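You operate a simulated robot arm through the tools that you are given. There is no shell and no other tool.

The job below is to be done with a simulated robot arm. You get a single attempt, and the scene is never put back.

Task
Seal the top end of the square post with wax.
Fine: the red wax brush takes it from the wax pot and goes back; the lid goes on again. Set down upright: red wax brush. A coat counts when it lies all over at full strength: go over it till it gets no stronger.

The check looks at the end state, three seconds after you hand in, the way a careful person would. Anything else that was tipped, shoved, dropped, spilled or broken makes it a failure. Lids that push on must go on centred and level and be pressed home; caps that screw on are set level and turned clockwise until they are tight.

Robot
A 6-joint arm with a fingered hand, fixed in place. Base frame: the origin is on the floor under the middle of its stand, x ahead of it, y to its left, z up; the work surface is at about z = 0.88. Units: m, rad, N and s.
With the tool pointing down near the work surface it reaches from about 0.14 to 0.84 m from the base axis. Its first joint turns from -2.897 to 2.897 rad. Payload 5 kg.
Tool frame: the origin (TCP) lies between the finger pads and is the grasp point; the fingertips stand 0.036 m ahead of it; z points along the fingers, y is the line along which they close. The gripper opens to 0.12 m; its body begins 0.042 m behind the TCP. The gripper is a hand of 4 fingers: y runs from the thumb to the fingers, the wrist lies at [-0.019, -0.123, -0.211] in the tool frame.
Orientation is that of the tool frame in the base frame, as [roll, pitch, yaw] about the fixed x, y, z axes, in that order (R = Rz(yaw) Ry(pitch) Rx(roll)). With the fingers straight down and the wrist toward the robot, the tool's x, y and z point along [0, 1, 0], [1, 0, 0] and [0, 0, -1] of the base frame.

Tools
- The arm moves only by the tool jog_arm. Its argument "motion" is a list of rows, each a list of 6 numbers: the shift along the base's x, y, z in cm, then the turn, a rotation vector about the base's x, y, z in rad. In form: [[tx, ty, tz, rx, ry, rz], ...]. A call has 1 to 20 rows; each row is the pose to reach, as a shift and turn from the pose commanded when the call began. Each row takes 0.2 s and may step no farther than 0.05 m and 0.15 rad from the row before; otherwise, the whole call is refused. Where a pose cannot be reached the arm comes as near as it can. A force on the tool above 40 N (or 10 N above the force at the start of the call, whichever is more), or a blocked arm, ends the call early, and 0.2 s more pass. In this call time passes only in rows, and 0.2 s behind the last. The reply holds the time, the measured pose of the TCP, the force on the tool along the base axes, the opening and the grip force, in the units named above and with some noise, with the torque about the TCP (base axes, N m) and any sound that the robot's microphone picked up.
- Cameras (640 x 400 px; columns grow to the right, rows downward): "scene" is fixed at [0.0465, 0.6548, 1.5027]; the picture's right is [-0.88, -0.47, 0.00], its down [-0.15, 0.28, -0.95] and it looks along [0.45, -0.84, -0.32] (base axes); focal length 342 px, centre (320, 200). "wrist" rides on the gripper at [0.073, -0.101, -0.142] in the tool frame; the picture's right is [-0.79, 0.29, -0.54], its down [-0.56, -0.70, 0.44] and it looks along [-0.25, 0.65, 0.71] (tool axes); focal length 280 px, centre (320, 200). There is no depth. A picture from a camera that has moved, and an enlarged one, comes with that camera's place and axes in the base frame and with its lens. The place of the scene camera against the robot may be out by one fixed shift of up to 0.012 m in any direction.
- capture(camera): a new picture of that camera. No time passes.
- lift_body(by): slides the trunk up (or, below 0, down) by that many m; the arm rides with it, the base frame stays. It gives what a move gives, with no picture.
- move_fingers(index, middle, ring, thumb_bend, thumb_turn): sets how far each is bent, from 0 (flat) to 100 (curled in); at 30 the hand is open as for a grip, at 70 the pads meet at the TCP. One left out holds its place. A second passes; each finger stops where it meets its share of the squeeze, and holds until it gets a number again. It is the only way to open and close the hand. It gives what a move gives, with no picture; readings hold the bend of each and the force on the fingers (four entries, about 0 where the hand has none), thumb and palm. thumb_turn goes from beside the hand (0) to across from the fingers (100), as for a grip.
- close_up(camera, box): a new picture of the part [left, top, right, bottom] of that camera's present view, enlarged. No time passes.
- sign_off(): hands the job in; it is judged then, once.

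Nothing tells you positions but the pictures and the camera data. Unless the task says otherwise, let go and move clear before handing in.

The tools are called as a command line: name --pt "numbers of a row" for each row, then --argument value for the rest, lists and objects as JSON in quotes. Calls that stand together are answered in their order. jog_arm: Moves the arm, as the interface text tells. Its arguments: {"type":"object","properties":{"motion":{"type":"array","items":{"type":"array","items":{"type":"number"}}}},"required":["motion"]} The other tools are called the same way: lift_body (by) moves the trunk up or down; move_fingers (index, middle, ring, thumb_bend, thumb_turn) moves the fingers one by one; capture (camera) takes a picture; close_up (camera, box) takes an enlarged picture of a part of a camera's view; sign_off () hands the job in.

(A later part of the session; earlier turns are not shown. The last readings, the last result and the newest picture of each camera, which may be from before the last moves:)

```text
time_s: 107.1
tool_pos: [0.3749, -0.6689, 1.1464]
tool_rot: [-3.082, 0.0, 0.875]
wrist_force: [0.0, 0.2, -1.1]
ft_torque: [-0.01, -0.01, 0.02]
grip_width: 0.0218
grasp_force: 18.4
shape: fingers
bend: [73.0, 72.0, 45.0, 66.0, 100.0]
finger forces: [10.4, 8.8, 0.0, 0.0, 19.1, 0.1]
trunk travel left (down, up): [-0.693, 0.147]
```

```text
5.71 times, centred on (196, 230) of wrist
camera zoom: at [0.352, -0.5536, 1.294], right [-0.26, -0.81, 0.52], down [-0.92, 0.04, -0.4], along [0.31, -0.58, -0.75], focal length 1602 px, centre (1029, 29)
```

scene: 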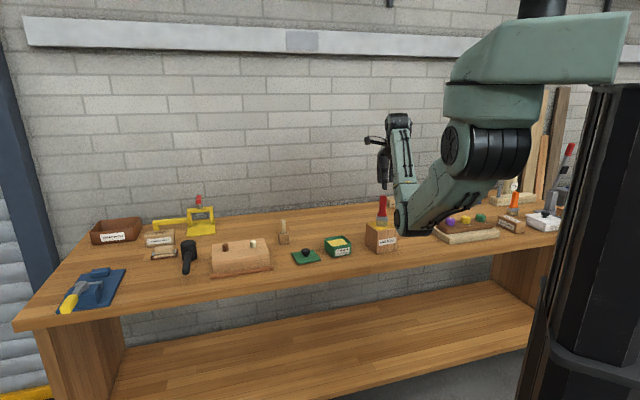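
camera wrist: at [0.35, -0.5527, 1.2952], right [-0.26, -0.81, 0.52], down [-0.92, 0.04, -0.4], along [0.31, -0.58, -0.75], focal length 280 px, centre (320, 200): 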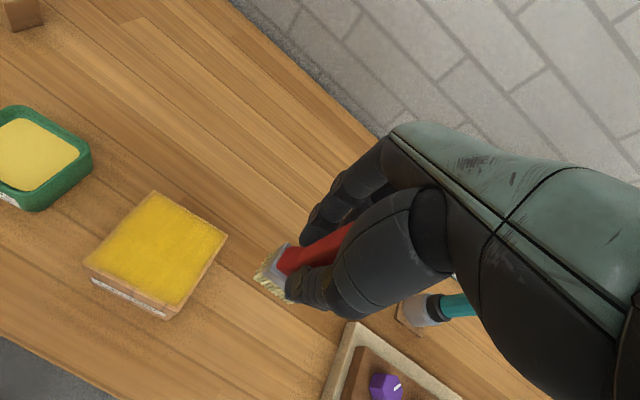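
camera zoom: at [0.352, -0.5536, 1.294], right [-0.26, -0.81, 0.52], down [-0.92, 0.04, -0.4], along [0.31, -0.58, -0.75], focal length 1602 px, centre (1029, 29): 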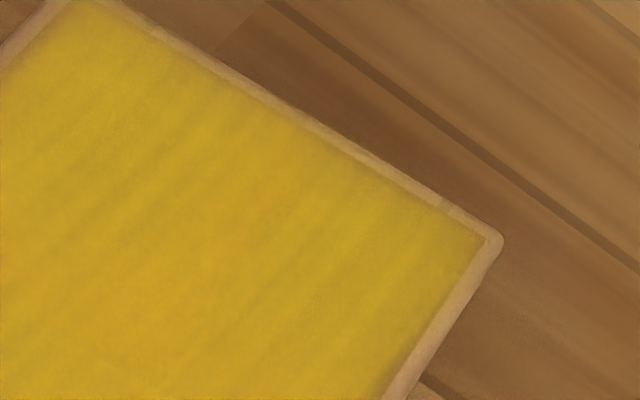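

The coat looks saturated over most of the top, with a slightly soft margin along the front and left edges. I'll reload once more and go over those edges and the in-between lanes, then compare.

jog_arm --pt "3.3 3.3 0 0 0 0" --pt "6.6 6.6 0 0 0 0" --pt "9.9 9.9 0 0 0 0" --pt "13.2 13.2 0 0 0 0" --pt "16.5 16.4 0 0 0 0" --pt "19.9 19.7 0 0 0 0" --pt "19.9 19.7 -4 0 0 0" --pt "19.9 19.7 -8 0 0 0" --pt "19.9 19.7 -11.5 0 0 0" --pt "19.9 19.7 -13.2 0 0 0" --pt "19.9 19.7 -13.8 0 0 0"

jog_arm --pt "0 0 -0.2 0 0 0"

jog_arm --pt "0 0 -0.15 0 0 0"

```text
time_s: 109.5
tool_pos: [0.575, -0.4729, 1.0054]
tool_rot: [-3.083, 0.001, 0.873]
wrist_force: [0.3, 0.0, -1.9]
ft_torque: [0.0, 0.05, 0.0]
grip_width: 0.0216
grasp_force: 18.5
shape: fingers
bend: [73.0, 72.0, 45.0, 66.0, 100.0]
finger forces: [9.9, 8.5, 0.0, 0.1, 18.4, 0.1]
trunk travel left (down, up): [-0.693, 0.147]
```

```text
time_s: 109.9
tool_pos: [0.5756, -0.4743, 1.0058]
tool_rot: [-3.083, 0.001, 0.875]
wrist_force: [-0.2, 0.6, 0.7]
ft_torque: [0.03, -0.02, -0.01]
grip_width: 0.0212
grasp_force: 18.9
shape: fingers
bend: [73.0, 72.0, 45.0, 66.0, 100.0]
finger forces: [10.2, 8.6, 0.0, 0.0, 18.6, 0.1]
trunk travel left (down, up): [-0.693, 0.147]
```

```text
time_s: 110.3
tool_pos: [0.5754, -0.4725, 1.005]
tool_rot: [-3.087, 0.0, 0.873]
wrist_force: [1.9, 0.3, 6.7]
ft_torque: [0.02, 0.0, -0.01]
grip_width: 0.0216
grasp_force: 19.5
shape: fingers
bend: [73.0, 72.0, 45.0, 66.0, 100.0]
finger forces: [10.8, 9.4, 0.1, 0.0, 18.8, 0.1]
trunk travel left (down, up): [-0.693, 0.147]
```

jog_arm --pt "0 0 1 0 0 0" --pt "0 0 4 0 0 0" --pt "0 0 8 0 0 0" --pt "-1 -0.8 11.5 0 0 0" --pt "-3.5 -2.7 12 0 0 0" --pt "-6.5 -5 12 0 0 0" --pt "-9.5 -7.3 12 0 0 0" --pt "-11.7 -8.9 12 0 0 0" --pt "-11.7 -8.9 10 0 0 0" --pt "-11.7 -8.9 8 0 0 0" --pt "-11.7 -8.9 6.9 0 0 0"

jog_arm --pt "0 0 -0.2 0 0 0"

jog_arm --pt "0 0 -0.15 0 0 0"

close_up --camera "wrist" --box '[130, 200, 370, 380]'

```text
time_s: 112.7
tool_pos: [0.4582, -0.5612, 1.0734]
tool_rot: [-3.081, 0.001, 0.874]
wrist_force: [-0.2, 0.2, -0.2]
ft_torque: [0.03, 0.03, -0.05]
grip_width: 0.0214
grasp_force: 18.8
shape: fingers
bend: [73.0, 72.0, 45.0, 66.0, 100.0]
finger forces: [9.9, 8.6, 0.0, 0.0, 18.5, 0.1]
trunk travel left (down, up): [-0.693, 0.147]
```

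```text
time_s: 113.1
tool_pos: [0.4568, -0.5605, 1.0717]
tool_rot: [-3.083, 0.002, 0.875]
wrist_force: [-0.4, -0.4, -0.8]
ft_torque: [-0.01, -0.04, 0.04]
grip_width: 0.0211
grasp_force: 18.5
shape: fingers
bend: [73.0, 72.0, 45.0, 66.0, 100.0]
finger forces: [9.8, 8.6, 0.1, 0.1, 18.4, 0.1]
trunk travel left (down, up): [-0.693, 0.147]
```

```text
time_s: 113.5
tool_pos: [0.4586, -0.5613, 1.07]
tool_rot: [-3.082, 0.0, 0.875]
wrist_force: [0.0, -0.2, -1.4]
ft_torque: [0.02, 0.02, 0.01]
grip_width: 0.0212
grasp_force: 18.6
shape: fingers
bend: [73.0, 72.0, 45.0, 66.0, 100.0]
finger forces: [9.9, 8.5, 0.1, 0.0, 18.4, 0.1]
trunk travel left (down, up): [-0.693, 0.147]
```

```text
2.22 times, centred on (250, 290) of wrist
camera zoom: at [0.435, -0.4459, 1.217], right [-0.26, -0.81, 0.52], down [-0.92, 0.04, -0.4], along [0.31, -0.58, -0.75], focal length 623 px, centre (476, 0)
```

zoom: 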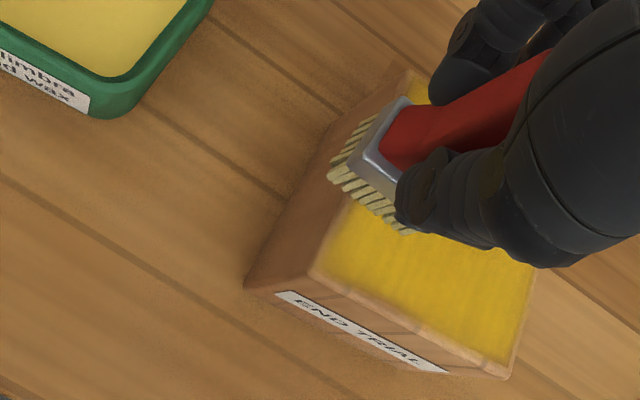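

jog_arm --pt "0 0 -0.15 0 0 0"

jog_arm --pt "0 0 -0.15 0 0 0"

```text
time_s: 113.9
tool_pos: [0.4581, -0.5631, 1.0681]
tool_rot: [-3.083, 0.002, 0.874]
wrist_force: [-0.3, 0.2, -1.1]
ft_torque: [-0.01, -0.04, -0.04]
grip_width: 0.0216
grasp_force: 18.6
shape: fingers
bend: [73.0, 72.0, 45.0, 66.0, 100.0]
finger forces: [9.9, 8.5, 0.1, 0.0, 18.4, 0.0]
trunk travel left (down, up): [-0.693, 0.147]
```

```text
time_s: 114.3
tool_pos: [0.4578, -0.5625, 1.0681]
tool_rot: [-3.083, 0.001, 0.875]
wrist_force: [0.2, -0.7, 2.9]
ft_torque: [-0.02, -0.02, -0.01]
grip_width: 0.0213
grasp_force: 19.1
shape: fingers
bend: [73.0, 72.0, 45.0, 66.0, 100.0]
finger forces: [10.4, 9.2, 0.1, 0.0, 18.4, 0.0]
trunk travel left (down, up): [-0.693, 0.147]
```

jog_arm --pt "-1.07 0.9 -0.03 0 0 0" --pt "-2.15 1.8 -0.03 0 0 0" --pt "-3.07 2.57 -0.03 0 0 0" --pt "-2.15 1.8 -0.03 0 0 0" --pt "-1.07 0.9 -0.03 0 0 0" --pt "0 0 -0.03 0 0 0" --pt "1.0 -0.83 -0.03 0 0 0" --pt "1.99 -1.67 -0.03 0 0 0" --pt "2.84 -2.37 -0.03 0 0 0" --pt "1.99 -1.67 -0.03 0 0 0" --pt "1.0 -0.83 -0.03 0 0 0" --pt "0 0 -0.03 0 0 0" --pt "-1.07 0.9 -0.03 0 0 0" --pt "-2.15 1.8 -0.03 0 0 0" --pt "-3.07 2.57 -0.03 0 0 0" --pt "-3.07 2.57 1 0 0 0" --pt "-2.15 1.8 1.5 0 0 0"

close_up --camera "wrist" --box '[130, 200, 370, 380]'

close_up --camera "scene" --box '[350, 180, 430, 240]'

```text
time_s: 117.9
tool_pos: [0.4366, -0.5445, 1.0816]
tool_rot: [-3.083, 0.001, 0.875]
wrist_force: [0.5, -0.2, -0.7]
ft_torque: [0.02, 0.0, 0.0]
grip_width: 0.0218
grasp_force: 19.0
shape: fingers
bend: [73.0, 72.0, 45.0, 66.0, 100.0]
finger forces: [10.5, 8.5, 0.0, 0.0, 19.2, 0.1]
trunk travel left (down, up): [-0.693, 0.147]
```

```text
2.22 times, centred on (250, 290) of wrist
camera zoom: at [0.4128, -0.4285, 1.2293], right [-0.26, -0.81, 0.52], down [-0.92, 0.04, -0.4], along [0.31, -0.58, -0.75], focal length 623 px, centre (476, 0)
```

zoom: 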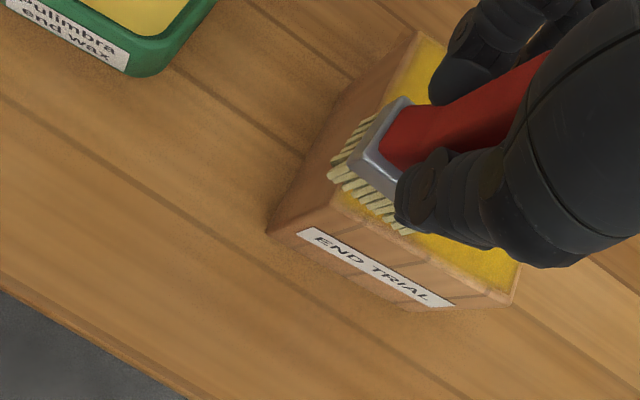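

```text
6.67 times, centred on (390, 210) of scene
camera zoom: at [0.0465, 0.6548, 1.5027], right [-0.88, -0.47, 0.0], down [-0.15, 0.28, -0.95], along [0.45, -0.84, -0.32], focal length 2277 px, centre (-147, 133)
```

zoom: 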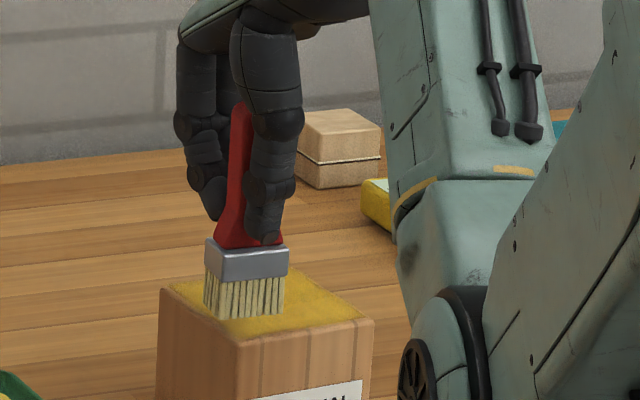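

Next I'll stroke two in-between lanes and then the right edge, lifting between lanes.

jog_arm --pt "-1.41 -1.69 0.2 0 0 0" --pt "-1.41 -1.69 -1.0 0 0 0" --pt "-1.41 -1.69 -1.53 0 0 0" --pt "-2.33 -0.92 -1.53 0 0 0" --pt "-1.41 -1.69 -1.53 0 0 0" --pt "-0.34 -2.59 -1.53 0 0 0" --pt "0.74 -3.49 -1.53 0 0 0" --pt "1.81 -4.39 -1.53 0 0 0" --pt "2.73 -5.16 -1.53 0 0 0" --pt "3.58 -5.86 -1.53 0 0 0" --pt "2.73 -5.16 -1.53 0 0 0" --pt "1.81 -4.39 -1.53 0 0 0" --pt "0.74 -3.49 -1.53 0 0 0" --pt "-0.34 -2.59 -1.53 0 0 0" --pt "-1.41 -1.69 -1.53 0 0 0" --pt "-2.33 -0.92 -1.53 0 0 0" --pt "-2.33 -0.92 -0.5 0 0 0" --pt "-1.41 -1.69 0 0 0 0"

jog_arm --pt "-1.54 -1.84 0.2 0 0 0" --pt "-1.54 -1.84 -1.0 0 0 0" --pt "-1.54 -1.84 -1.53 0 0 0" --pt "-2.46 -1.07 -1.53 0 0 0" --pt "-1.54 -1.84 -1.53 0 0 0" --pt "-0.47 -2.74 -1.53 0 0 0" --pt "0.61 -3.64 -1.53 0 0 0" --pt "1.68 -4.54 -1.53 0 0 0" --pt "2.6 -5.31 -1.53 0 0 0" --pt "3.45 -6.01 -1.53 0 0 0" --pt "2.6 -5.31 -1.53 0 0 0" --pt "1.68 -4.54 -1.53 0 0 0" --pt "0.61 -3.64 -1.53 0 0 0" --pt "-0.47 -2.74 -1.53 0 0 0" --pt "-1.54 -1.84 -1.53 0 0 0" --pt "-2.46 -1.07 -1.53 0 0 0" --pt "-2.46 -1.07 -0.5 0 0 0" --pt "-1.54 -1.84 0 0 0 0"

close_up --camera "wrist" --box '[130, 200, 370, 380]'

close_up --camera "scene" --box '[350, 180, 430, 240]'

```text
time_s: 121.7
tool_pos: [0.4204, -0.5614, 1.0816]
tool_rot: [-3.08, 0.0, 0.874]
wrist_force: [-0.1, 0.7, -1.4]
ft_torque: [-0.02, -0.04, -0.02]
grip_width: 0.0217
grasp_force: 19.0
shape: fingers
bend: [73.0, 72.0, 45.0, 66.0, 100.0]
finger forces: [10.4, 8.7, 0.1, 0.0, 19.1, 0.1]
trunk travel left (down, up): [-0.693, 0.147]
```

```text
time_s: 125.5
tool_pos: [0.4073, -0.5795, 1.0824]
tool_rot: [-3.08, 0.0, 0.873]
wrist_force: [0.4, 1.0, 0.3]
ft_torque: [-0.02, -0.01, -0.01]
grip_width: 0.0216
grasp_force: 18.7
shape: fingers
bend: [73.0, 72.0, 45.0, 66.0, 100.0]
finger forces: [10.0, 8.7, 0.0, 0.0, 18.8, 0.1]
trunk travel left (down, up): [-0.693, 0.147]
```

```text
2.22 times, centred on (250, 290) of wrist
camera zoom: at [0.3833, -0.4647, 1.2295], right [-0.26, -0.81, 0.52], down [-0.92, 0.04, -0.4], along [0.3, -0.58, -0.75], focal length 623 px, centre (476, 0)
```

zoom: 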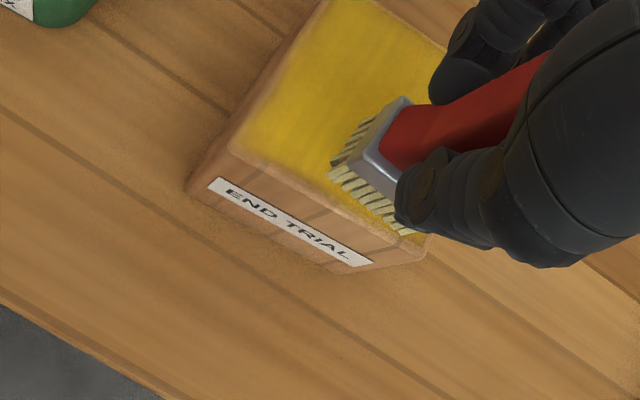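

```text
6.67 times, centred on (390, 210) of scene
camera zoom: at [0.0465, 0.6548, 1.5027], right [-0.88, -0.47, 0.0], down [-0.15, 0.28, -0.95], along [0.45, -0.84, -0.32], focal length 2277 px, centre (-147, 133)
```

zoom: 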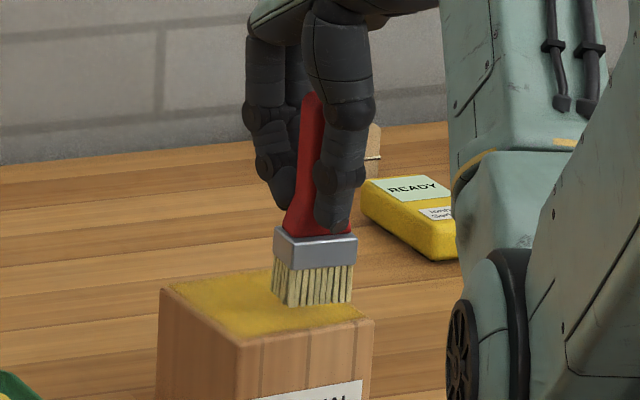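

One more lane along the right edge.

jog_arm --pt "-1.15 -1.38 0.2 0 0 0" --pt "-1.15 -1.38 -1.0 0 0 0" --pt "-1.15 -1.38 -1.53 0 0 0" --pt "-2.07 -0.61 -1.53 0 0 0" --pt "-1.15 -1.38 -1.53 0 0 0" --pt "-0.08 -2.28 -1.53 0 0 0" --pt "1.0 -3.18 -1.53 0 0 0" --pt "2.07 -4.08 -1.53 0 0 0" --pt "2.99 -4.85 -1.53 0 0 0" --pt "3.84 -5.55 -1.53 0 0 0" --pt "2.99 -4.85 -1.53 0 0 0" --pt "2.07 -4.08 -1.53 0 0 0" --pt "1.0 -3.18 -1.53 0 0 0" --pt "-0.08 -2.28 -1.53 0 0 0" --pt "-1.15 -1.38 -1.53 0 0 0" --pt "-2.07 -0.61 -1.53 0 0 0" --pt "-2.07 -0.61 -0.5 0 0 0" --pt "-1.15 -1.38 1 0 0 0"

jog_arm --pt "0 -1 3 0 0 0" --pt "-0.5 -4 5.5 0 0 0" --pt "-1.3 -7.2 5.5 0 0 0"

capture --camera "wrist"

close_up --camera "scene" --box '[360, 212, 408, 242]'

```text
time_s: 129.3
tool_pos: [0.3965, -0.5932, 1.0915]
tool_rot: [-3.081, 0.0, 0.875]
wrist_force: [-0.1, -0.5, -0.9]
ft_torque: [0.01, 0.0, 0.01]
grip_width: 0.0216
grasp_force: 19.1
shape: fingers
bend: [73.0, 72.0, 45.0, 66.0, 100.0]
finger forces: [10.1, 8.7, 0.0, 0.1, 19.0, 0.0]
trunk travel left (down, up): [-0.693, 0.147]
```

```text
time_s: 130.1
tool_pos: [0.3809, -0.6659, 1.1446]
tool_rot: [-3.083, -0.002, 0.873]
wrist_force: [-0.6, -0.9, -1.1]
ft_torque: [0.05, 0.04, -0.03]
grip_width: 0.0215
grasp_force: 19.4
shape: fingers
bend: [73.0, 72.0, 45.0, 66.0, 100.0]
finger forces: [10.1, 8.7, 0.1, 0.0, 19.0, 0.0]
trunk travel left (down, up): [-0.693, 0.147]
```

```text
taken
camera wrist: at [0.3583, -0.5516, 1.2926], right [-0.26, -0.81, 0.52], down [-0.92, 0.04, -0.4], along [0.31, -0.58, -0.75], focal length 280 px, centre (320, 200)
```

wrist: 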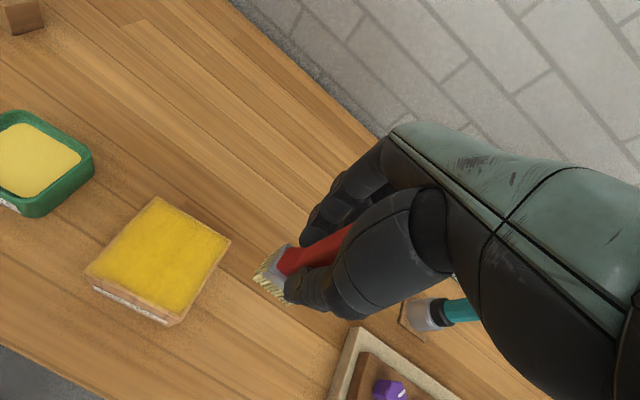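

```text
13.33 times, centred on (384, 227) of scene
camera zoom: at [0.0465, 0.6548, 1.5027], right [-0.88, -0.47, 0.0], down [-0.15, 0.28, -0.95], along [0.45, -0.84, -0.32], focal length 4554 px, centre (-533, -160)
```

zoom: 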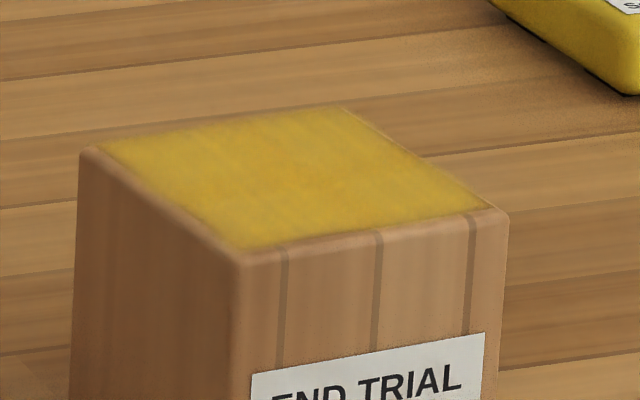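

close_up --camera "wrist" --box '[76, 185, 236, 325]'

close_up --camera "wrist" --box '[80, 195, 160, 295]'

close_up --camera "wrist" --box '[240, 225, 352, 310]'

```text
2.86 times, centred on (156, 255) of wrist
camera zoom: at [0.3583, -0.5516, 1.2926], right [-0.26, -0.81, 0.52], down [-0.92, 0.04, -0.4], along [0.31, -0.58, -0.75], focal length 801 px, centre (789, 43)
```

zoom: 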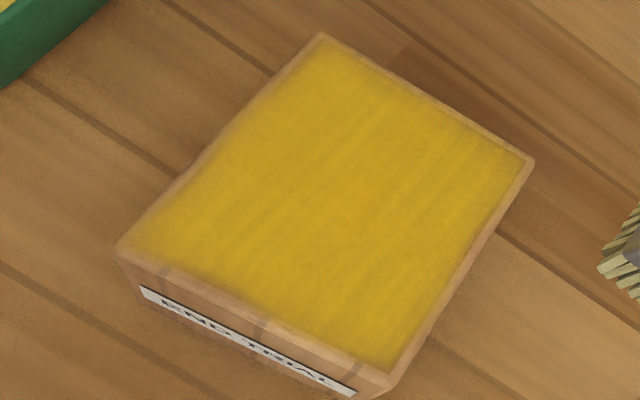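

```text
4.00 times, centred on (120, 245) of wrist
camera zoom: at [0.3583, -0.5516, 1.2926], right [-0.26, -0.81, 0.52], down [-0.92, 0.04, -0.4], along [0.31, -0.58, -0.75], focal length 1122 px, centre (1120, 20)
```

zoom: 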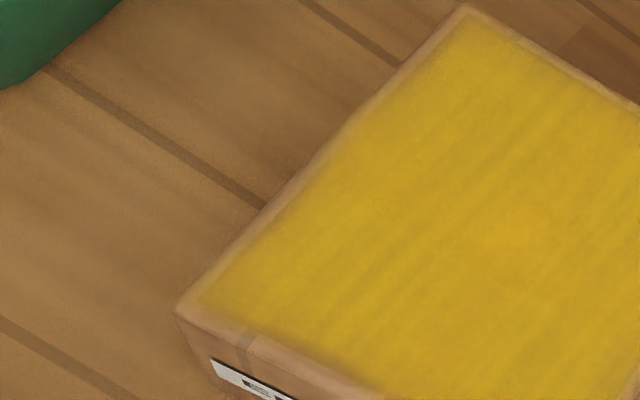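

```text
4.71 times, centred on (296, 268) of wrist
camera zoom: at [0.3583, -0.5516, 1.2926], right [-0.26, -0.81, 0.52], down [-0.92, 0.04, -0.4], along [0.31, -0.58, -0.75], focal length 1320 px, centre (433, -118)
```

zoom: 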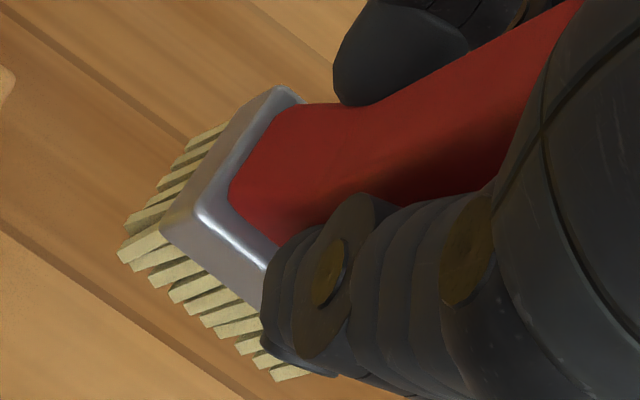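

The coat shows no further change over most of the surface; only the front-left corner margin still looks a bit soft. I'll level the brush slightly better (its left side sits high) and check.

jog_arm --pt "0 0 0.5 -0.0025 0.028 0" --pt "0 0 1 -0.005 0.0565 0"

close_up --camera "scene" --box '[385, 175, 433, 215]'

```text
time_s: 130.7
tool_pos: [0.3825, -0.6659, 1.1562]
tool_rot: [-3.043, 0.039, 0.874]
wrist_force: [-0.3, -0.3, -0.7]
ft_torque: [0.01, 0.01, -0.02]
grip_width: 0.0217
grasp_force: 19.1
shape: fingers
bend: [73.0, 72.0, 45.0, 66.0, 100.0]
finger forces: [10.2, 8.7, 0.0, 0.0, 19.0, 0.0]
trunk travel left (down, up): [-0.693, 0.147]
```

```text
10.00 times, centred on (409, 195) of scene
camera zoom: at [0.0465, 0.6548, 1.5027], right [-0.88, -0.47, 0.0], down [-0.15, 0.28, -0.95], along [0.45, -0.84, -0.32], focal length 3416 px, centre (-570, 250)
```

zoom: 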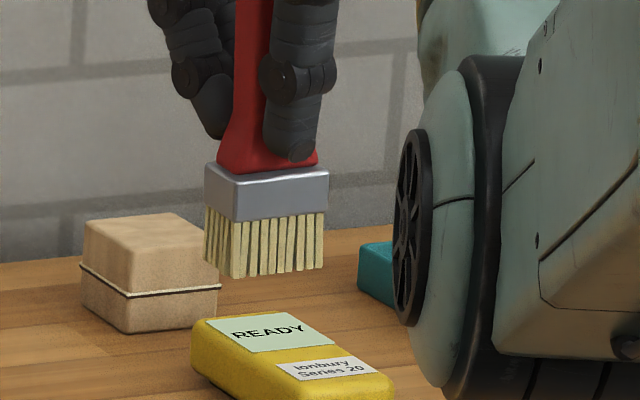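

Now the brush is level. I'll reload and go over the left lane and front edge once more.

jog_arm --pt "3.3 3.2 0 0 0 0" --pt "6.6 6.4 0 0 0 0" --pt "9.9 9.7 0 0 0 0" --pt "13.2 12.9 0 0 0 0" --pt "16.5 16.2 0 0 0 0" --pt "19.75 19.4 0 0 0 0" --pt "19.75 19.4 -4 0 0 0" --pt "19.75 19.4 -8 0 0 0" --pt "19.75 19.4 -12 0 0 0" --pt "19.75 19.4 -14 0 0 0"

close_up --camera "wrist" --box '[200, 180, 392, 360]'

close_up --camera "scene" --box '[310, 205, 374, 255]'

```text
time_s: 132.9
tool_pos: [0.5797, -0.4722, 1.0174]
tool_rot: [-3.042, 0.04, 0.875]
wrist_force: [0.9, -0.1, -0.8]
ft_torque: [-0.06, -0.02, -0.02]
grip_width: 0.0217
grasp_force: 18.1
shape: fingers
bend: [73.0, 72.0, 45.0, 66.0, 100.0]
finger forces: [9.9, 8.3, 0.1, 0.0, 18.3, 0.0]
trunk travel left (down, up): [-0.693, 0.147]
```

```text
2.22 times, centred on (296, 270) of wrist
camera zoom: at [0.5647, -0.357, 1.165], right [-0.23, -0.81, 0.54], down [-0.94, 0.03, -0.35], along [0.26, -0.59, -0.76], focal length 623 px, centre (373, 44)
```

zoom: 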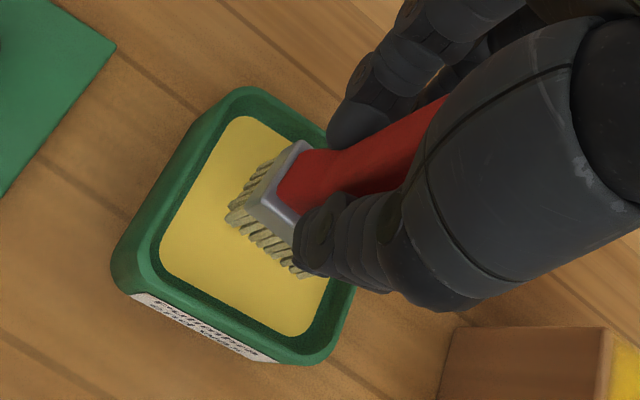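

```text
8.00 times, centred on (342, 230) of scene
camera zoom: at [0.0465, 0.6548, 1.5027], right [-0.88, -0.47, 0.0], down [-0.15, 0.28, -0.95], along [0.45, -0.84, -0.32], focal length 2733 px, centre (144, -40)
```

zoom: 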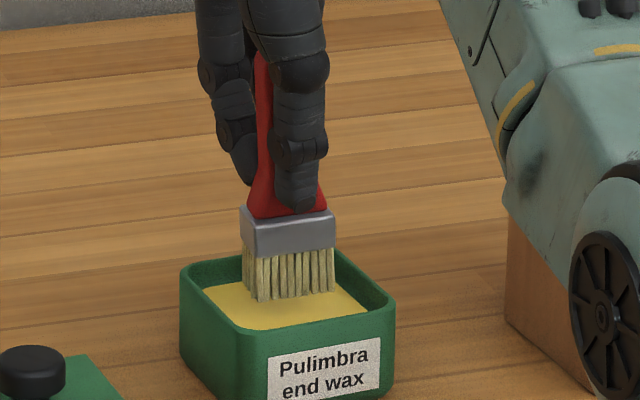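

jog_arm --pt "0 0 -0.4 0 0 0" --pt "0 0 -0.8 0 0 0"

jog_arm --pt "0 0 -0.2 0 0 0"

jog_arm --pt "0 0 -0.2 0 0 0"

```text
time_s: 133.5
tool_pos: [0.5793, -0.4713, 1.0091]
tool_rot: [-3.043, 0.041, 0.875]
wrist_force: [-0.5, -0.4, -1.0]
ft_torque: [0.01, -0.02, 0.0]
grip_width: 0.0213
grasp_force: 18.3
shape: fingers
bend: [73.0, 72.0, 45.0, 66.0, 100.0]
finger forces: [9.9, 8.4, 0.1, 0.0, 18.3, 0.0]
trunk travel left (down, up): [-0.693, 0.147]
```

```text
time_s: 133.9
tool_pos: [0.5796, -0.4715, 1.0068]
tool_rot: [-3.043, 0.04, 0.875]
wrist_force: [0.5, 0.4, -1.4]
ft_torque: [-0.01, 0.0, -0.03]
grip_width: 0.0215
grasp_force: 17.8
shape: fingers
bend: [73.0, 72.0, 45.0, 66.0, 100.0]
finger forces: [9.9, 8.4, 0.1, 0.1, 18.3, 0.0]
trunk travel left (down, up): [-0.693, 0.147]
```

```text
time_s: 134.3
tool_pos: [0.5806, -0.4707, 1.0051]
tool_rot: [-3.043, 0.038, 0.874]
wrist_force: [0.8, -0.4, 0.3]
ft_torque: [0.03, 0.03, 0.0]
grip_width: 0.0215
grasp_force: 18.4
shape: fingers
bend: [73.0, 72.0, 45.0, 66.0, 100.0]
finger forces: [10.0, 8.4, 0.1, 0.1, 18.4, 0.0]
trunk travel left (down, up): [-0.693, 0.147]
```

jog_arm --pt "0 0 -0.15 0 0 0" --pt "0 0 -0.15 0 0 0" --pt "0 0 1 0 0 0" --pt "0 0 5 0 0 0" --pt "0 0 9 0 0 0" --pt "-1 -0.6 11.5 0 0 0" --pt "-4 -2.4 12 0 0 0" --pt "-7.5 -4.5 12 0 0 0" --pt "-11 -6.5 12 0 0 0" --pt "-13.5 -8.0 12 0 0 0" --pt "-13.5 -8.0 9.5 0 0 0" --pt "-13.5 -8.0 7.5 0 0 0" --pt "-13.5 -8.0 6.7 0 0 0"

jog_arm --pt "0 0 -0.2 0 0 0"

jog_arm --pt "0 0 -0.15 0 0 0"

close_up --camera "wrist" --box '[130, 200, 370, 380]'

```text
time_s: 137.1
tool_pos: [0.4435, -0.552, 1.0738]
tool_rot: [-3.043, 0.04, 0.874]
wrist_force: [-0.4, -0.9, -1.0]
ft_torque: [0.01, 0.01, -0.02]
grip_width: 0.0215
grasp_force: 18.3
shape: fingers
bend: [73.0, 72.0, 45.0, 66.0, 100.0]
finger forces: [9.9, 8.3, 0.0, 0.0, 18.2, 0.0]
trunk travel left (down, up): [-0.693, 0.147]
```

```text
time_s: 137.5
tool_pos: [0.4446, -0.5514, 1.0721]
tool_rot: [-3.042, 0.038, 0.875]
wrist_force: [0.1, 0.1, -0.3]
ft_torque: [-0.04, 0.03, 0.0]
grip_width: 0.0216
grasp_force: 18.3
shape: fingers
bend: [73.0, 72.0, 45.0, 66.0, 100.0]
finger forces: [10.0, 8.3, 0.0, 0.0, 18.2, 0.0]
trunk travel left (down, up): [-0.693, 0.147]
```

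```text
time_s: 137.9
tool_pos: [0.4453, -0.5525, 1.0706]
tool_rot: [-3.041, 0.041, 0.876]
wrist_force: [0.2, 0.2, -0.9]
ft_torque: [0.01, 0.02, 0.02]
grip_width: 0.0214
grasp_force: 18.0
shape: fingers
bend: [73.0, 72.0, 45.0, 66.0, 100.0]
finger forces: [9.9, 8.3, 0.0, 0.0, 18.2, 0.1]
trunk travel left (down, up): [-0.693, 0.147]
```

```text
2.22 times, centred on (250, 290) of wrist
camera zoom: at [0.4295, -0.4351, 1.2178], right [-0.23, -0.81, 0.54], down [-0.94, 0.03, -0.35], along [0.26, -0.59, -0.76], focal length 623 px, centre (476, 0)
```

zoom: 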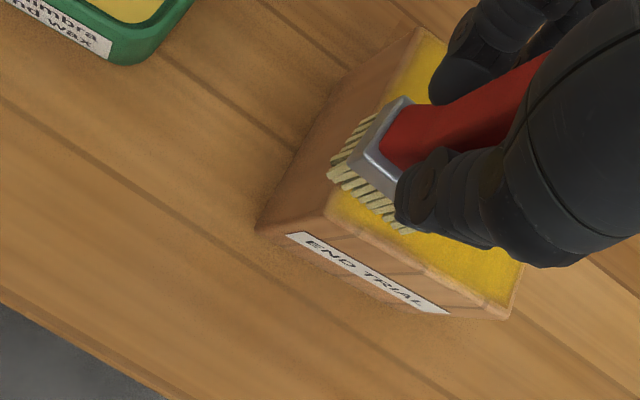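

jog_arm --pt "0 0 -0.15 0 0 0"

jog_arm --pt "0 0 -0.15 0 0 0"

jog_arm --pt "0 0 -0.1 0 0 0"

```text
time_s: 138.3
tool_pos: [0.4455, -0.5509, 1.067]
tool_rot: [-3.041, 0.039, 0.875]
wrist_force: [0.3, 0.3, -0.2]
ft_torque: [-0.04, -0.02, 0.0]
grip_width: 0.021
grasp_force: 18.4
shape: fingers
bend: [73.0, 72.0, 45.0, 66.0, 100.0]
finger forces: [9.9, 8.3, 0.0, 0.0, 18.1, 0.0]
trunk travel left (down, up): [-0.693, 0.147]
```

```text
time_s: 138.7
tool_pos: [0.4446, -0.5506, 1.0667]
tool_rot: [-3.041, 0.042, 0.876]
wrist_force: [-0.9, -0.1, 0.8]
ft_torque: [0.04, -0.01, 0.04]
grip_width: 0.0212
grasp_force: 18.5
shape: fingers
bend: [73.0, 72.0, 45.0, 66.0, 100.0]
finger forces: [10.2, 8.4, 0.0, 0.0, 18.4, 0.1]
trunk travel left (down, up): [-0.693, 0.147]
```

```text
time_s: 139.1
tool_pos: [0.4442, -0.5507, 1.0668]
tool_rot: [-3.046, 0.042, 0.875]
wrist_force: [-0.2, -1.3, 7.6]
ft_torque: [-0.01, 0.05, 0.0]
grip_width: 0.0216
grasp_force: 19.4
shape: fingers
bend: [73.0, 72.0, 45.0, 66.0, 100.0]
finger forces: [10.7, 9.1, 0.1, 0.0, 18.4, 0.0]
trunk travel left (down, up): [-0.693, 0.147]
```

jog_arm --pt "-0.69 0.58 0.03 0 0 0" --pt "-1.46 1.22 0.03 0 0 0" --pt "-0.69 0.58 0.03 0 0 0" --pt "0 0 0.03 0 0 0" --pt "1.07 -0.9 0.03 0 0 0" --pt "2.15 -1.8 0.03 0 0 0" --pt "3.22 -2.7 0.03 0 0 0" --pt "4.3 -3.59 0.03 0 0 0" --pt "3.22 -2.7 0.03 0 0 0" --pt "2.15 -1.8 0.03 0 0 0" --pt "1.07 -0.9 0.03 0 0 0" --pt "0 0 0.03 0 0 0" --pt "-0.69 0.58 0.03 0 0 0" --pt "-1.46 1.22 0.03 0 0 0" --pt "-0.69 0.58 0.03 0 0 0" --pt "-1.46 1.22 0.03 0 0 0" --pt "-0.69 0.58 0.03 0 0 0" --pt "-0.69 0.58 1.0 0 0 0" --pt "0 0 1.5 0 0 0"

close_up --camera "wrist" --box '[130, 200, 370, 380]'

close_up --camera "scene" --box '[350, 180, 430, 240]'

```text
time_s: 143.1
tool_pos: [0.4443, -0.5504, 1.0796]
tool_rot: [-3.042, 0.039, 0.872]
wrist_force: [0.6, -0.3, -0.2]
ft_torque: [-0.01, 0.0, 0.01]
grip_width: 0.0216
grasp_force: 19.4
shape: fingers
bend: [73.0, 72.0, 45.0, 65.0, 100.0]
finger forces: [10.9, 8.6, 0.0, 0.0, 19.5, 0.0]
trunk travel left (down, up): [-0.693, 0.147]
```

```text
2.22 times, centred on (250, 290) of wrist
camera zoom: at [0.4293, -0.4343, 1.2274], right [-0.23, -0.81, 0.54], down [-0.94, 0.03, -0.35], along [0.26, -0.59, -0.76], focal length 623 px, centre (476, 0)
```

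zoom: 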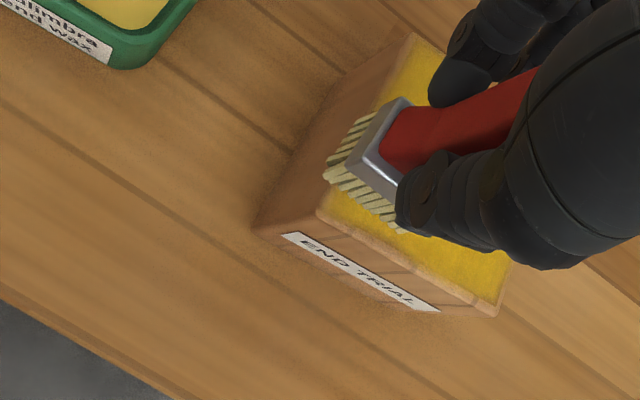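

```text
6.67 times, centred on (390, 210) of scene
camera zoom: at [0.0465, 0.6548, 1.5027], right [-0.88, -0.47, 0.0], down [-0.15, 0.28, -0.95], along [0.45, -0.84, -0.32], focal length 2277 px, centre (-147, 133)
```

zoom: 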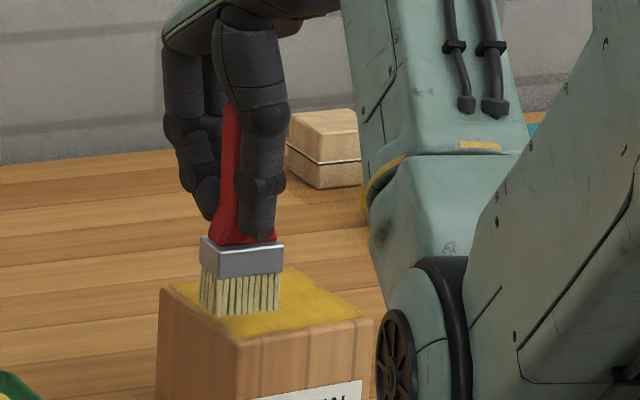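

I'll repeat the same with the levelled brush over the centre and right lanes so the coat is even.

jog_arm --pt "-0.96 -1.15 0.2 0 0 0" --pt "-1.92 -2.3 0 0 0 0" --pt "-1.92 -2.3 -1.0 0 0 0" --pt "-1.92 -2.3 -1.5 0 0 0" --pt "-2.61 -1.72 -1.5 0 0 0" --pt "-3.38 -1.08 -1.5 0 0 0" --pt "-2.61 -1.72 -1.5 0 0 0" --pt "-1.92 -2.3 -1.5 0 0 0" --pt "-0.85 -3.2 -1.5 0 0 0" --pt "0.23 -4.1 -1.5 0 0 0" --pt "1.3 -5.0 -1.5 0 0 0" --pt "2.38 -5.89 -1.5 0 0 0" --pt "1.3 -5.0 -1.5 0 0 0" --pt "0.23 -4.1 -1.5 0 0 0" --pt "-0.85 -3.2 -1.5 0 0 0" --pt "-1.92 -2.3 -1.5 0 0 0" --pt "-2.61 -1.72 -1.5 0 0 0" --pt "-3.38 -1.08 -1.5 0 0 0" --pt "-2.61 -1.72 -0.5 0 0 0" --pt "-1.92 -2.3 0 0 0 0"

jog_arm --pt "-0.9 -1.1 0.2 0 0 0" --pt "-1.8 -2.15 0 0 0 0" --pt "-1.8 -2.15 -1.0 0 0 0" --pt "-1.8 -2.15 -1.5 0 0 0" --pt "-2.49 -1.57 -1.5 0 0 0" --pt "-3.26 -0.93 -1.5 0 0 0" --pt "-2.49 -1.57 -1.5 0 0 0" --pt "-1.8 -2.15 -1.5 0 0 0" --pt "-0.73 -3.05 -1.5 0 0 0" --pt "0.35 -3.95 -1.5 0 0 0" --pt "1.42 -4.85 -1.5 0 0 0" --pt "2.5 -5.74 -1.5 0 0 0" --pt "1.42 -4.85 -1.5 0 0 0" --pt "0.35 -3.95 -1.5 0 0 0" --pt "-0.73 -3.05 -1.5 0 0 0" --pt "-1.8 -2.15 -1.5 0 0 0" --pt "-2.49 -1.57 -1.5 0 0 0" --pt "-3.26 -0.93 -1.5 0 0 0" --pt "-2.49 -1.57 -0.5 0 0 0" --pt "-1.8 -2.15 0.5 0 0 0"

jog_arm --pt "0 -1 3 0 0 0" --pt "-0.5 -4 5.5 0 0 0" --pt "-1.5 -7.2 5.5 0 0 0"

capture --camera "wrist"

close_up --camera "scene" --box '[360, 212, 408, 242]'

```text
time_s: 147.3
tool_pos: [0.4248, -0.5745, 1.0786]
tool_rot: [-3.041, 0.041, 0.875]
wrist_force: [0.5, 0.6, -1.8]
ft_torque: [-0.02, 0.01, -0.02]
grip_width: 0.0212
grasp_force: 18.7
shape: fingers
bend: [73.0, 72.0, 45.0, 65.0, 100.0]
finger forces: [10.4, 8.4, 0.0, 0.0, 19.0, 0.0]
trunk travel left (down, up): [-0.693, 0.147]
```

```text
time_s: 151.5
tool_pos: [0.4065, -0.5954, 1.0848]
tool_rot: [-3.04, 0.04, 0.877]
wrist_force: [0.8, -0.4, -0.4]
ft_torque: [-0.04, -0.03, -0.01]
grip_width: 0.0219
grasp_force: 19.4
shape: fingers
bend: [73.0, 72.0, 45.0, 65.0, 100.0]
finger forces: [10.7, 8.6, 0.1, 0.0, 19.5, 0.0]
trunk travel left (down, up): [-0.693, 0.147]
```

```text
time_s: 152.3
tool_pos: [0.3906, -0.6688, 1.1388]
tool_rot: [-3.042, 0.038, 0.875]
wrist_force: [-0.1, 0.0, -0.9]
ft_torque: [0.0, -0.01, 0.01]
grip_width: 0.0215
grasp_force: 19.5
shape: fingers
bend: [73.0, 72.0, 45.0, 65.0, 100.0]
finger forces: [10.7, 8.5, 0.0, 0.0, 19.2, 0.1]
trunk travel left (down, up): [-0.693, 0.147]
```

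```text
taken
camera wrist: at [0.3762, -0.5525, 1.2872], right [-0.23, -0.81, 0.54], down [-0.94, 0.03, -0.35], along [0.26, -0.59, -0.77], focal length 280 px, centre (320, 200)
```

wrist: 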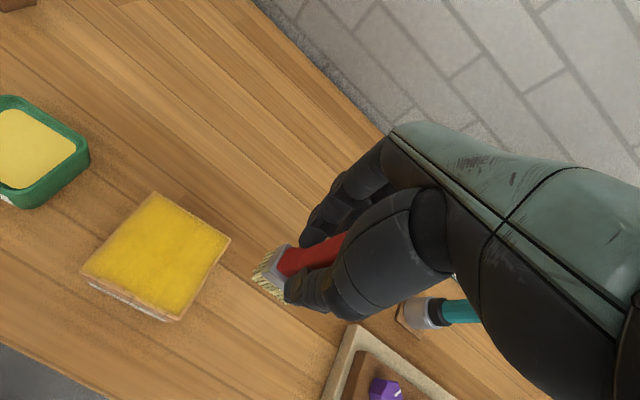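

```text
13.33 times, centred on (384, 227) of scene
camera zoom: at [0.0465, 0.6548, 1.5027], right [-0.88, -0.47, 0.0], down [-0.15, 0.28, -0.95], along [0.45, -0.84, -0.32], focal length 4554 px, centre (-533, -160)
```

zoom: 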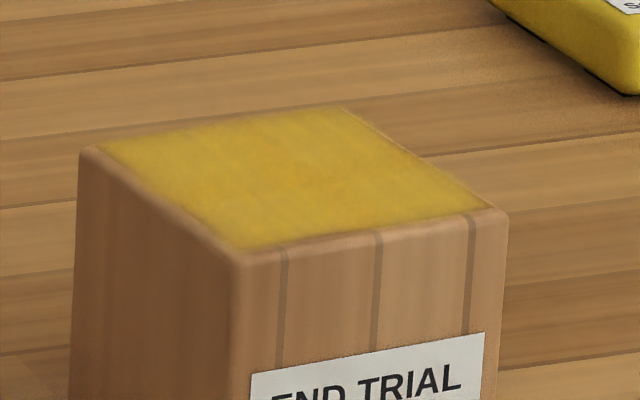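

close_up --camera "wrist" --box '[76, 185, 236, 325]'

close_up --camera "wrist" --box '[80, 195, 160, 295]'

close_up --camera "wrist" --box '[250, 250, 346, 310]'

```text
2.86 times, centred on (156, 255) of wrist
camera zoom: at [0.3762, -0.5525, 1.2872], right [-0.23, -0.81, 0.54], down [-0.94, 0.03, -0.35], along [0.26, -0.59, -0.77], focal length 801 px, centre (789, 43)
```

zoom: 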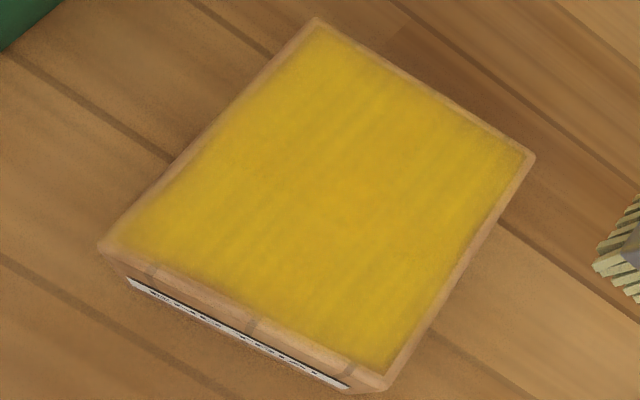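

```text
4.00 times, centred on (120, 245) of wrist
camera zoom: at [0.3762, -0.5525, 1.2872], right [-0.23, -0.81, 0.54], down [-0.94, 0.03, -0.35], along [0.26, -0.59, -0.77], focal length 1122 px, centre (1120, 20)
```

zoom: 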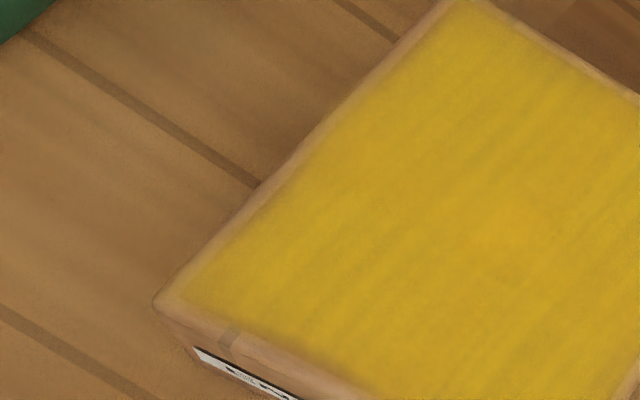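

```text
6.67 times, centred on (298, 280) of wrist
camera zoom: at [0.3762, -0.5525, 1.2872], right [-0.23, -0.81, 0.54], down [-0.94, 0.03, -0.35], along [0.26, -0.59, -0.77], focal length 1869 px, centre (467, -333)
```

zoom: 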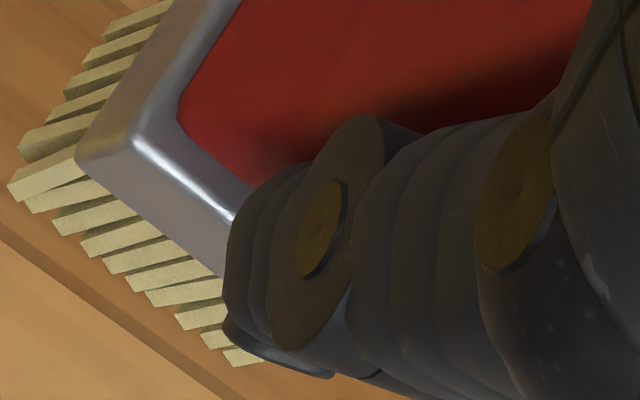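

The coat hasn't changed any further and now reaches the margins, so it is at full strength. Next I'll return the brush to its original spot at about (0.3205,-0.700).

jog_arm --pt "-2 -1 0 0 0 0.04" --pt "-4.2 -2 0 0 0 0.08" --pt "-6.36 -3.1 0 0 0 0.1" --pt "-6.36 -3.1 -4 0 0 0.1" --pt "-6.36 -3.1 -8 0 0 0.1" --pt "-6.36 -3.1 -12 0 0 0.1" --pt "-6.36 -3.1 -14 0 0 0.1"

close_up --camera "wrist" --box '[200, 180, 392, 360]'

close_up --camera "scene" --box '[376, 190, 456, 250]'

```text
time_s: 153.9
tool_pos: [0.3278, -0.6989, 0.9994]
tool_rot: [-3.042, 0.039, 0.975]
wrist_force: [0.2, -0.5, -1.3]
ft_torque: [-0.01, 0.03, -0.04]
grip_width: 0.0211
grasp_force: 19.0
shape: fingers
bend: [73.0, 72.0, 45.0, 65.0, 100.0]
finger forces: [10.6, 8.4, 0.0, 0.0, 19.0, 0.0]
trunk travel left (down, up): [-0.693, 0.147]
```

```text
2.22 times, centred on (296, 270) of wrist
camera zoom: at [0.3014, -0.5846, 1.1474], right [-0.15, -0.83, 0.54], down [-0.94, -0.06, -0.35], along [0.32, -0.56, -0.76], focal length 623 px, centre (373, 44)
```

zoom: 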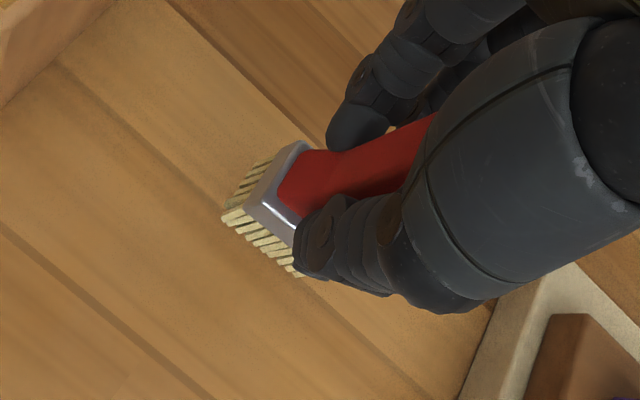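

```text
6.67 times, centred on (416, 220) of scene
camera zoom: at [0.0465, 0.6548, 1.5027], right [-0.88, -0.47, 0.0], down [-0.15, 0.28, -0.95], along [0.45, -0.84, -0.32], focal length 2277 px, centre (-320, 67)
```

zoom: 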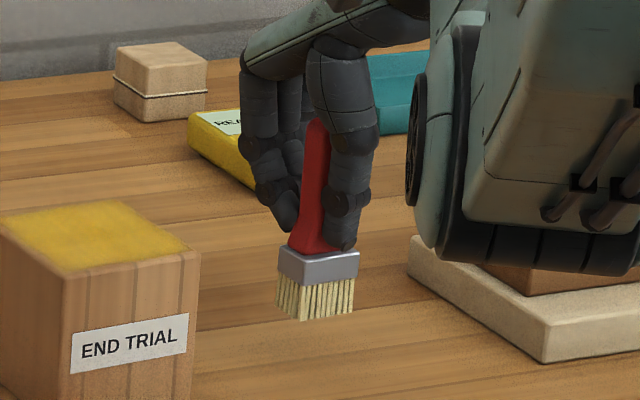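

Its position and heading match the original picture closely. Lowering onto the bench.

jog_arm --pt "0 0 -1 0 0 0" --pt "0 0 -2 0 0 0" --pt "0 0 -2.4 0 0 0"

jog_arm --pt "0 0 -0.2 0 0 0"

jog_arm --pt "0 0 -0.2 0 0 0"

jog_arm --pt "0 0 -0.15 0 0 0"

```text
time_s: 154.7
tool_pos: [0.3288, -0.6984, 0.9745]
tool_rot: [-3.042, 0.039, 0.975]
wrist_force: [0.5, 0.0, -0.9]
ft_torque: [-0.01, 0.0, 0.0]
grip_width: 0.0214
grasp_force: 18.8
shape: fingers
bend: [73.0, 72.0, 45.0, 65.0, 100.0]
finger forces: [10.6, 8.4, 0.0, 0.1, 19.0, 0.0]
trunk travel left (down, up): [-0.693, 0.147]
```

```text
time_s: 155.1
tool_pos: [0.3287, -0.6991, 0.9724]
tool_rot: [-3.041, 0.04, 0.975]
wrist_force: [-0.3, 0.4, -1.5]
ft_torque: [-0.01, -0.01, 0.0]
grip_width: 0.0213
grasp_force: 18.9
shape: fingers
bend: [73.0, 72.0, 45.0, 65.0, 100.0]
finger forces: [10.6, 8.4, 0.0, 0.1, 19.1, 0.0]
trunk travel left (down, up): [-0.693, 0.147]
```

```text
time_s: 155.5
tool_pos: [0.3285, -0.699, 0.9714]
tool_rot: [-3.041, 0.04, 0.976]
wrist_force: [-0.5, -0.6, -1.0]
ft_torque: [-0.02, -0.02, 0.0]
grip_width: 0.0213
grasp_force: 18.9
shape: fingers
bend: [73.0, 72.0, 45.0, 65.0, 100.0]
finger forces: [10.6, 8.4, 0.1, 0.0, 19.0, 0.0]
trunk travel left (down, up): [-0.693, 0.147]
```

```text
time_s: 155.9
tool_pos: [0.3289, -0.6994, 0.969]
tool_rot: [-3.04, 0.04, 0.975]
wrist_force: [0.0, 0.1, -1.5]
ft_torque: [0.01, 0.02, -0.02]
grip_width: 0.0216
grasp_force: 19.4
shape: fingers
bend: [73.0, 72.0, 45.0, 65.0, 100.0]
finger forces: [10.5, 8.5, 0.1, 0.1, 19.0, 0.0]
trunk travel left (down, up): [-0.693, 0.147]
```

jog_arm --pt "0 0 -0.15 0 0 0"

jog_arm --pt "0 0 -0.15 0 0 0"

jog_arm --pt "0 0 -0.1 0 0 0"

close_up --camera "scene" --box '[392, 210, 440, 250]'

```text
time_s: 156.3
tool_pos: [0.329, -0.6988, 0.968]
tool_rot: [-3.043, 0.04, 0.976]
wrist_force: [0.0, -0.1, -1.4]
ft_torque: [-0.01, -0.02, 0.0]
grip_width: 0.0212
grasp_force: 19.1
shape: fingers
bend: [73.0, 72.0, 45.0, 65.0, 100.0]
finger forces: [10.6, 8.4, 0.1, 0.0, 19.0, 0.1]
trunk travel left (down, up): [-0.693, 0.147]
```

```text
time_s: 156.7
tool_pos: [0.3294, -0.6995, 0.9669]
tool_rot: [-3.041, 0.04, 0.975]
wrist_force: [0.7, 0.0, -0.9]
ft_torque: [-0.03, 0.0, 0.01]
grip_width: 0.0214
grasp_force: 18.8
shape: fingers
bend: [73.0, 72.0, 45.0, 65.0, 100.0]
finger forces: [10.7, 8.5, 0.0, 0.0, 19.0, 0.0]
trunk travel left (down, up): [-0.693, 0.147]
```

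```text
time_s: 157.1
tool_pos: [0.3292, -0.6992, 0.967]
tool_rot: [-3.042, 0.04, 0.975]
wrist_force: [-0.6, -0.5, -0.7]
ft_torque: [0.01, -0.03, 0.01]
grip_width: 0.0212
grasp_force: 19.3
shape: fingers
bend: [73.0, 72.0, 45.0, 65.0, 100.0]
finger forces: [10.7, 8.5, 0.0, 0.0, 19.0, 0.0]
trunk travel left (down, up): [-0.693, 0.147]
```

```text
10.00 times, centred on (416, 230) of scene
camera zoom: at [0.0465, 0.6548, 1.5027], right [-0.88, -0.47, 0.0], down [-0.15, 0.28, -0.95], along [0.45, -0.84, -0.32], focal length 3416 px, centre (-640, -100)
```

zoom: 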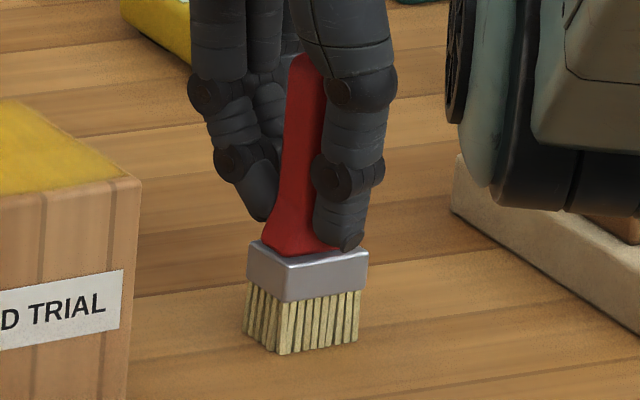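

jog_arm --pt "0 0 -0.15 0 0 0"

jog_arm --pt "0 0 -0.15 0 0 0"

jog_arm --pt "0 0 -0.1 0 0 0"

```text
time_s: 157.5
tool_pos: [0.3301, -0.6985, 0.9647]
tool_rot: [-3.045, 0.042, 0.975]
wrist_force: [0.8, -0.8, 1.9]
ft_torque: [0.05, 0.0, -0.01]
grip_width: 0.021
grasp_force: 19.2
shape: fingers
bend: [73.0, 72.0, 45.0, 65.0, 100.0]
finger forces: [10.7, 8.7, 0.0, 0.0, 19.0, 0.0]
trunk travel left (down, up): [-0.693, 0.147]
```

```text
time_s: 157.9
tool_pos: [0.3288, -0.6989, 0.9649]
tool_rot: [-3.045, 0.043, 0.975]
wrist_force: [1.3, -1.4, 6.2]
ft_torque: [-0.02, 0.04, 0.04]
grip_width: 0.0213
grasp_force: 19.7
shape: fingers
bend: [73.0, 72.0, 45.0, 65.0, 100.0]
finger forces: [11.3, 9.1, 0.0, 0.0, 19.0, 0.0]
trunk travel left (down, up): [-0.693, 0.147]
```

```text
time_s: 158.3
tool_pos: [0.3301, -0.6986, 0.9651]
tool_rot: [-3.046, 0.042, 0.973]
wrist_force: [2.2, -3.1, 11.7]
ft_torque: [0.01, 0.05, 0.02]
grip_width: 0.0212
grasp_force: 20.5
shape: fingers
bend: [73.0, 72.0, 45.0, 65.0, 100.0]
finger forces: [11.8, 10.1, 0.0, 0.1, 19.2, 0.0]
trunk travel left (down, up): [-0.693, 0.147]
```

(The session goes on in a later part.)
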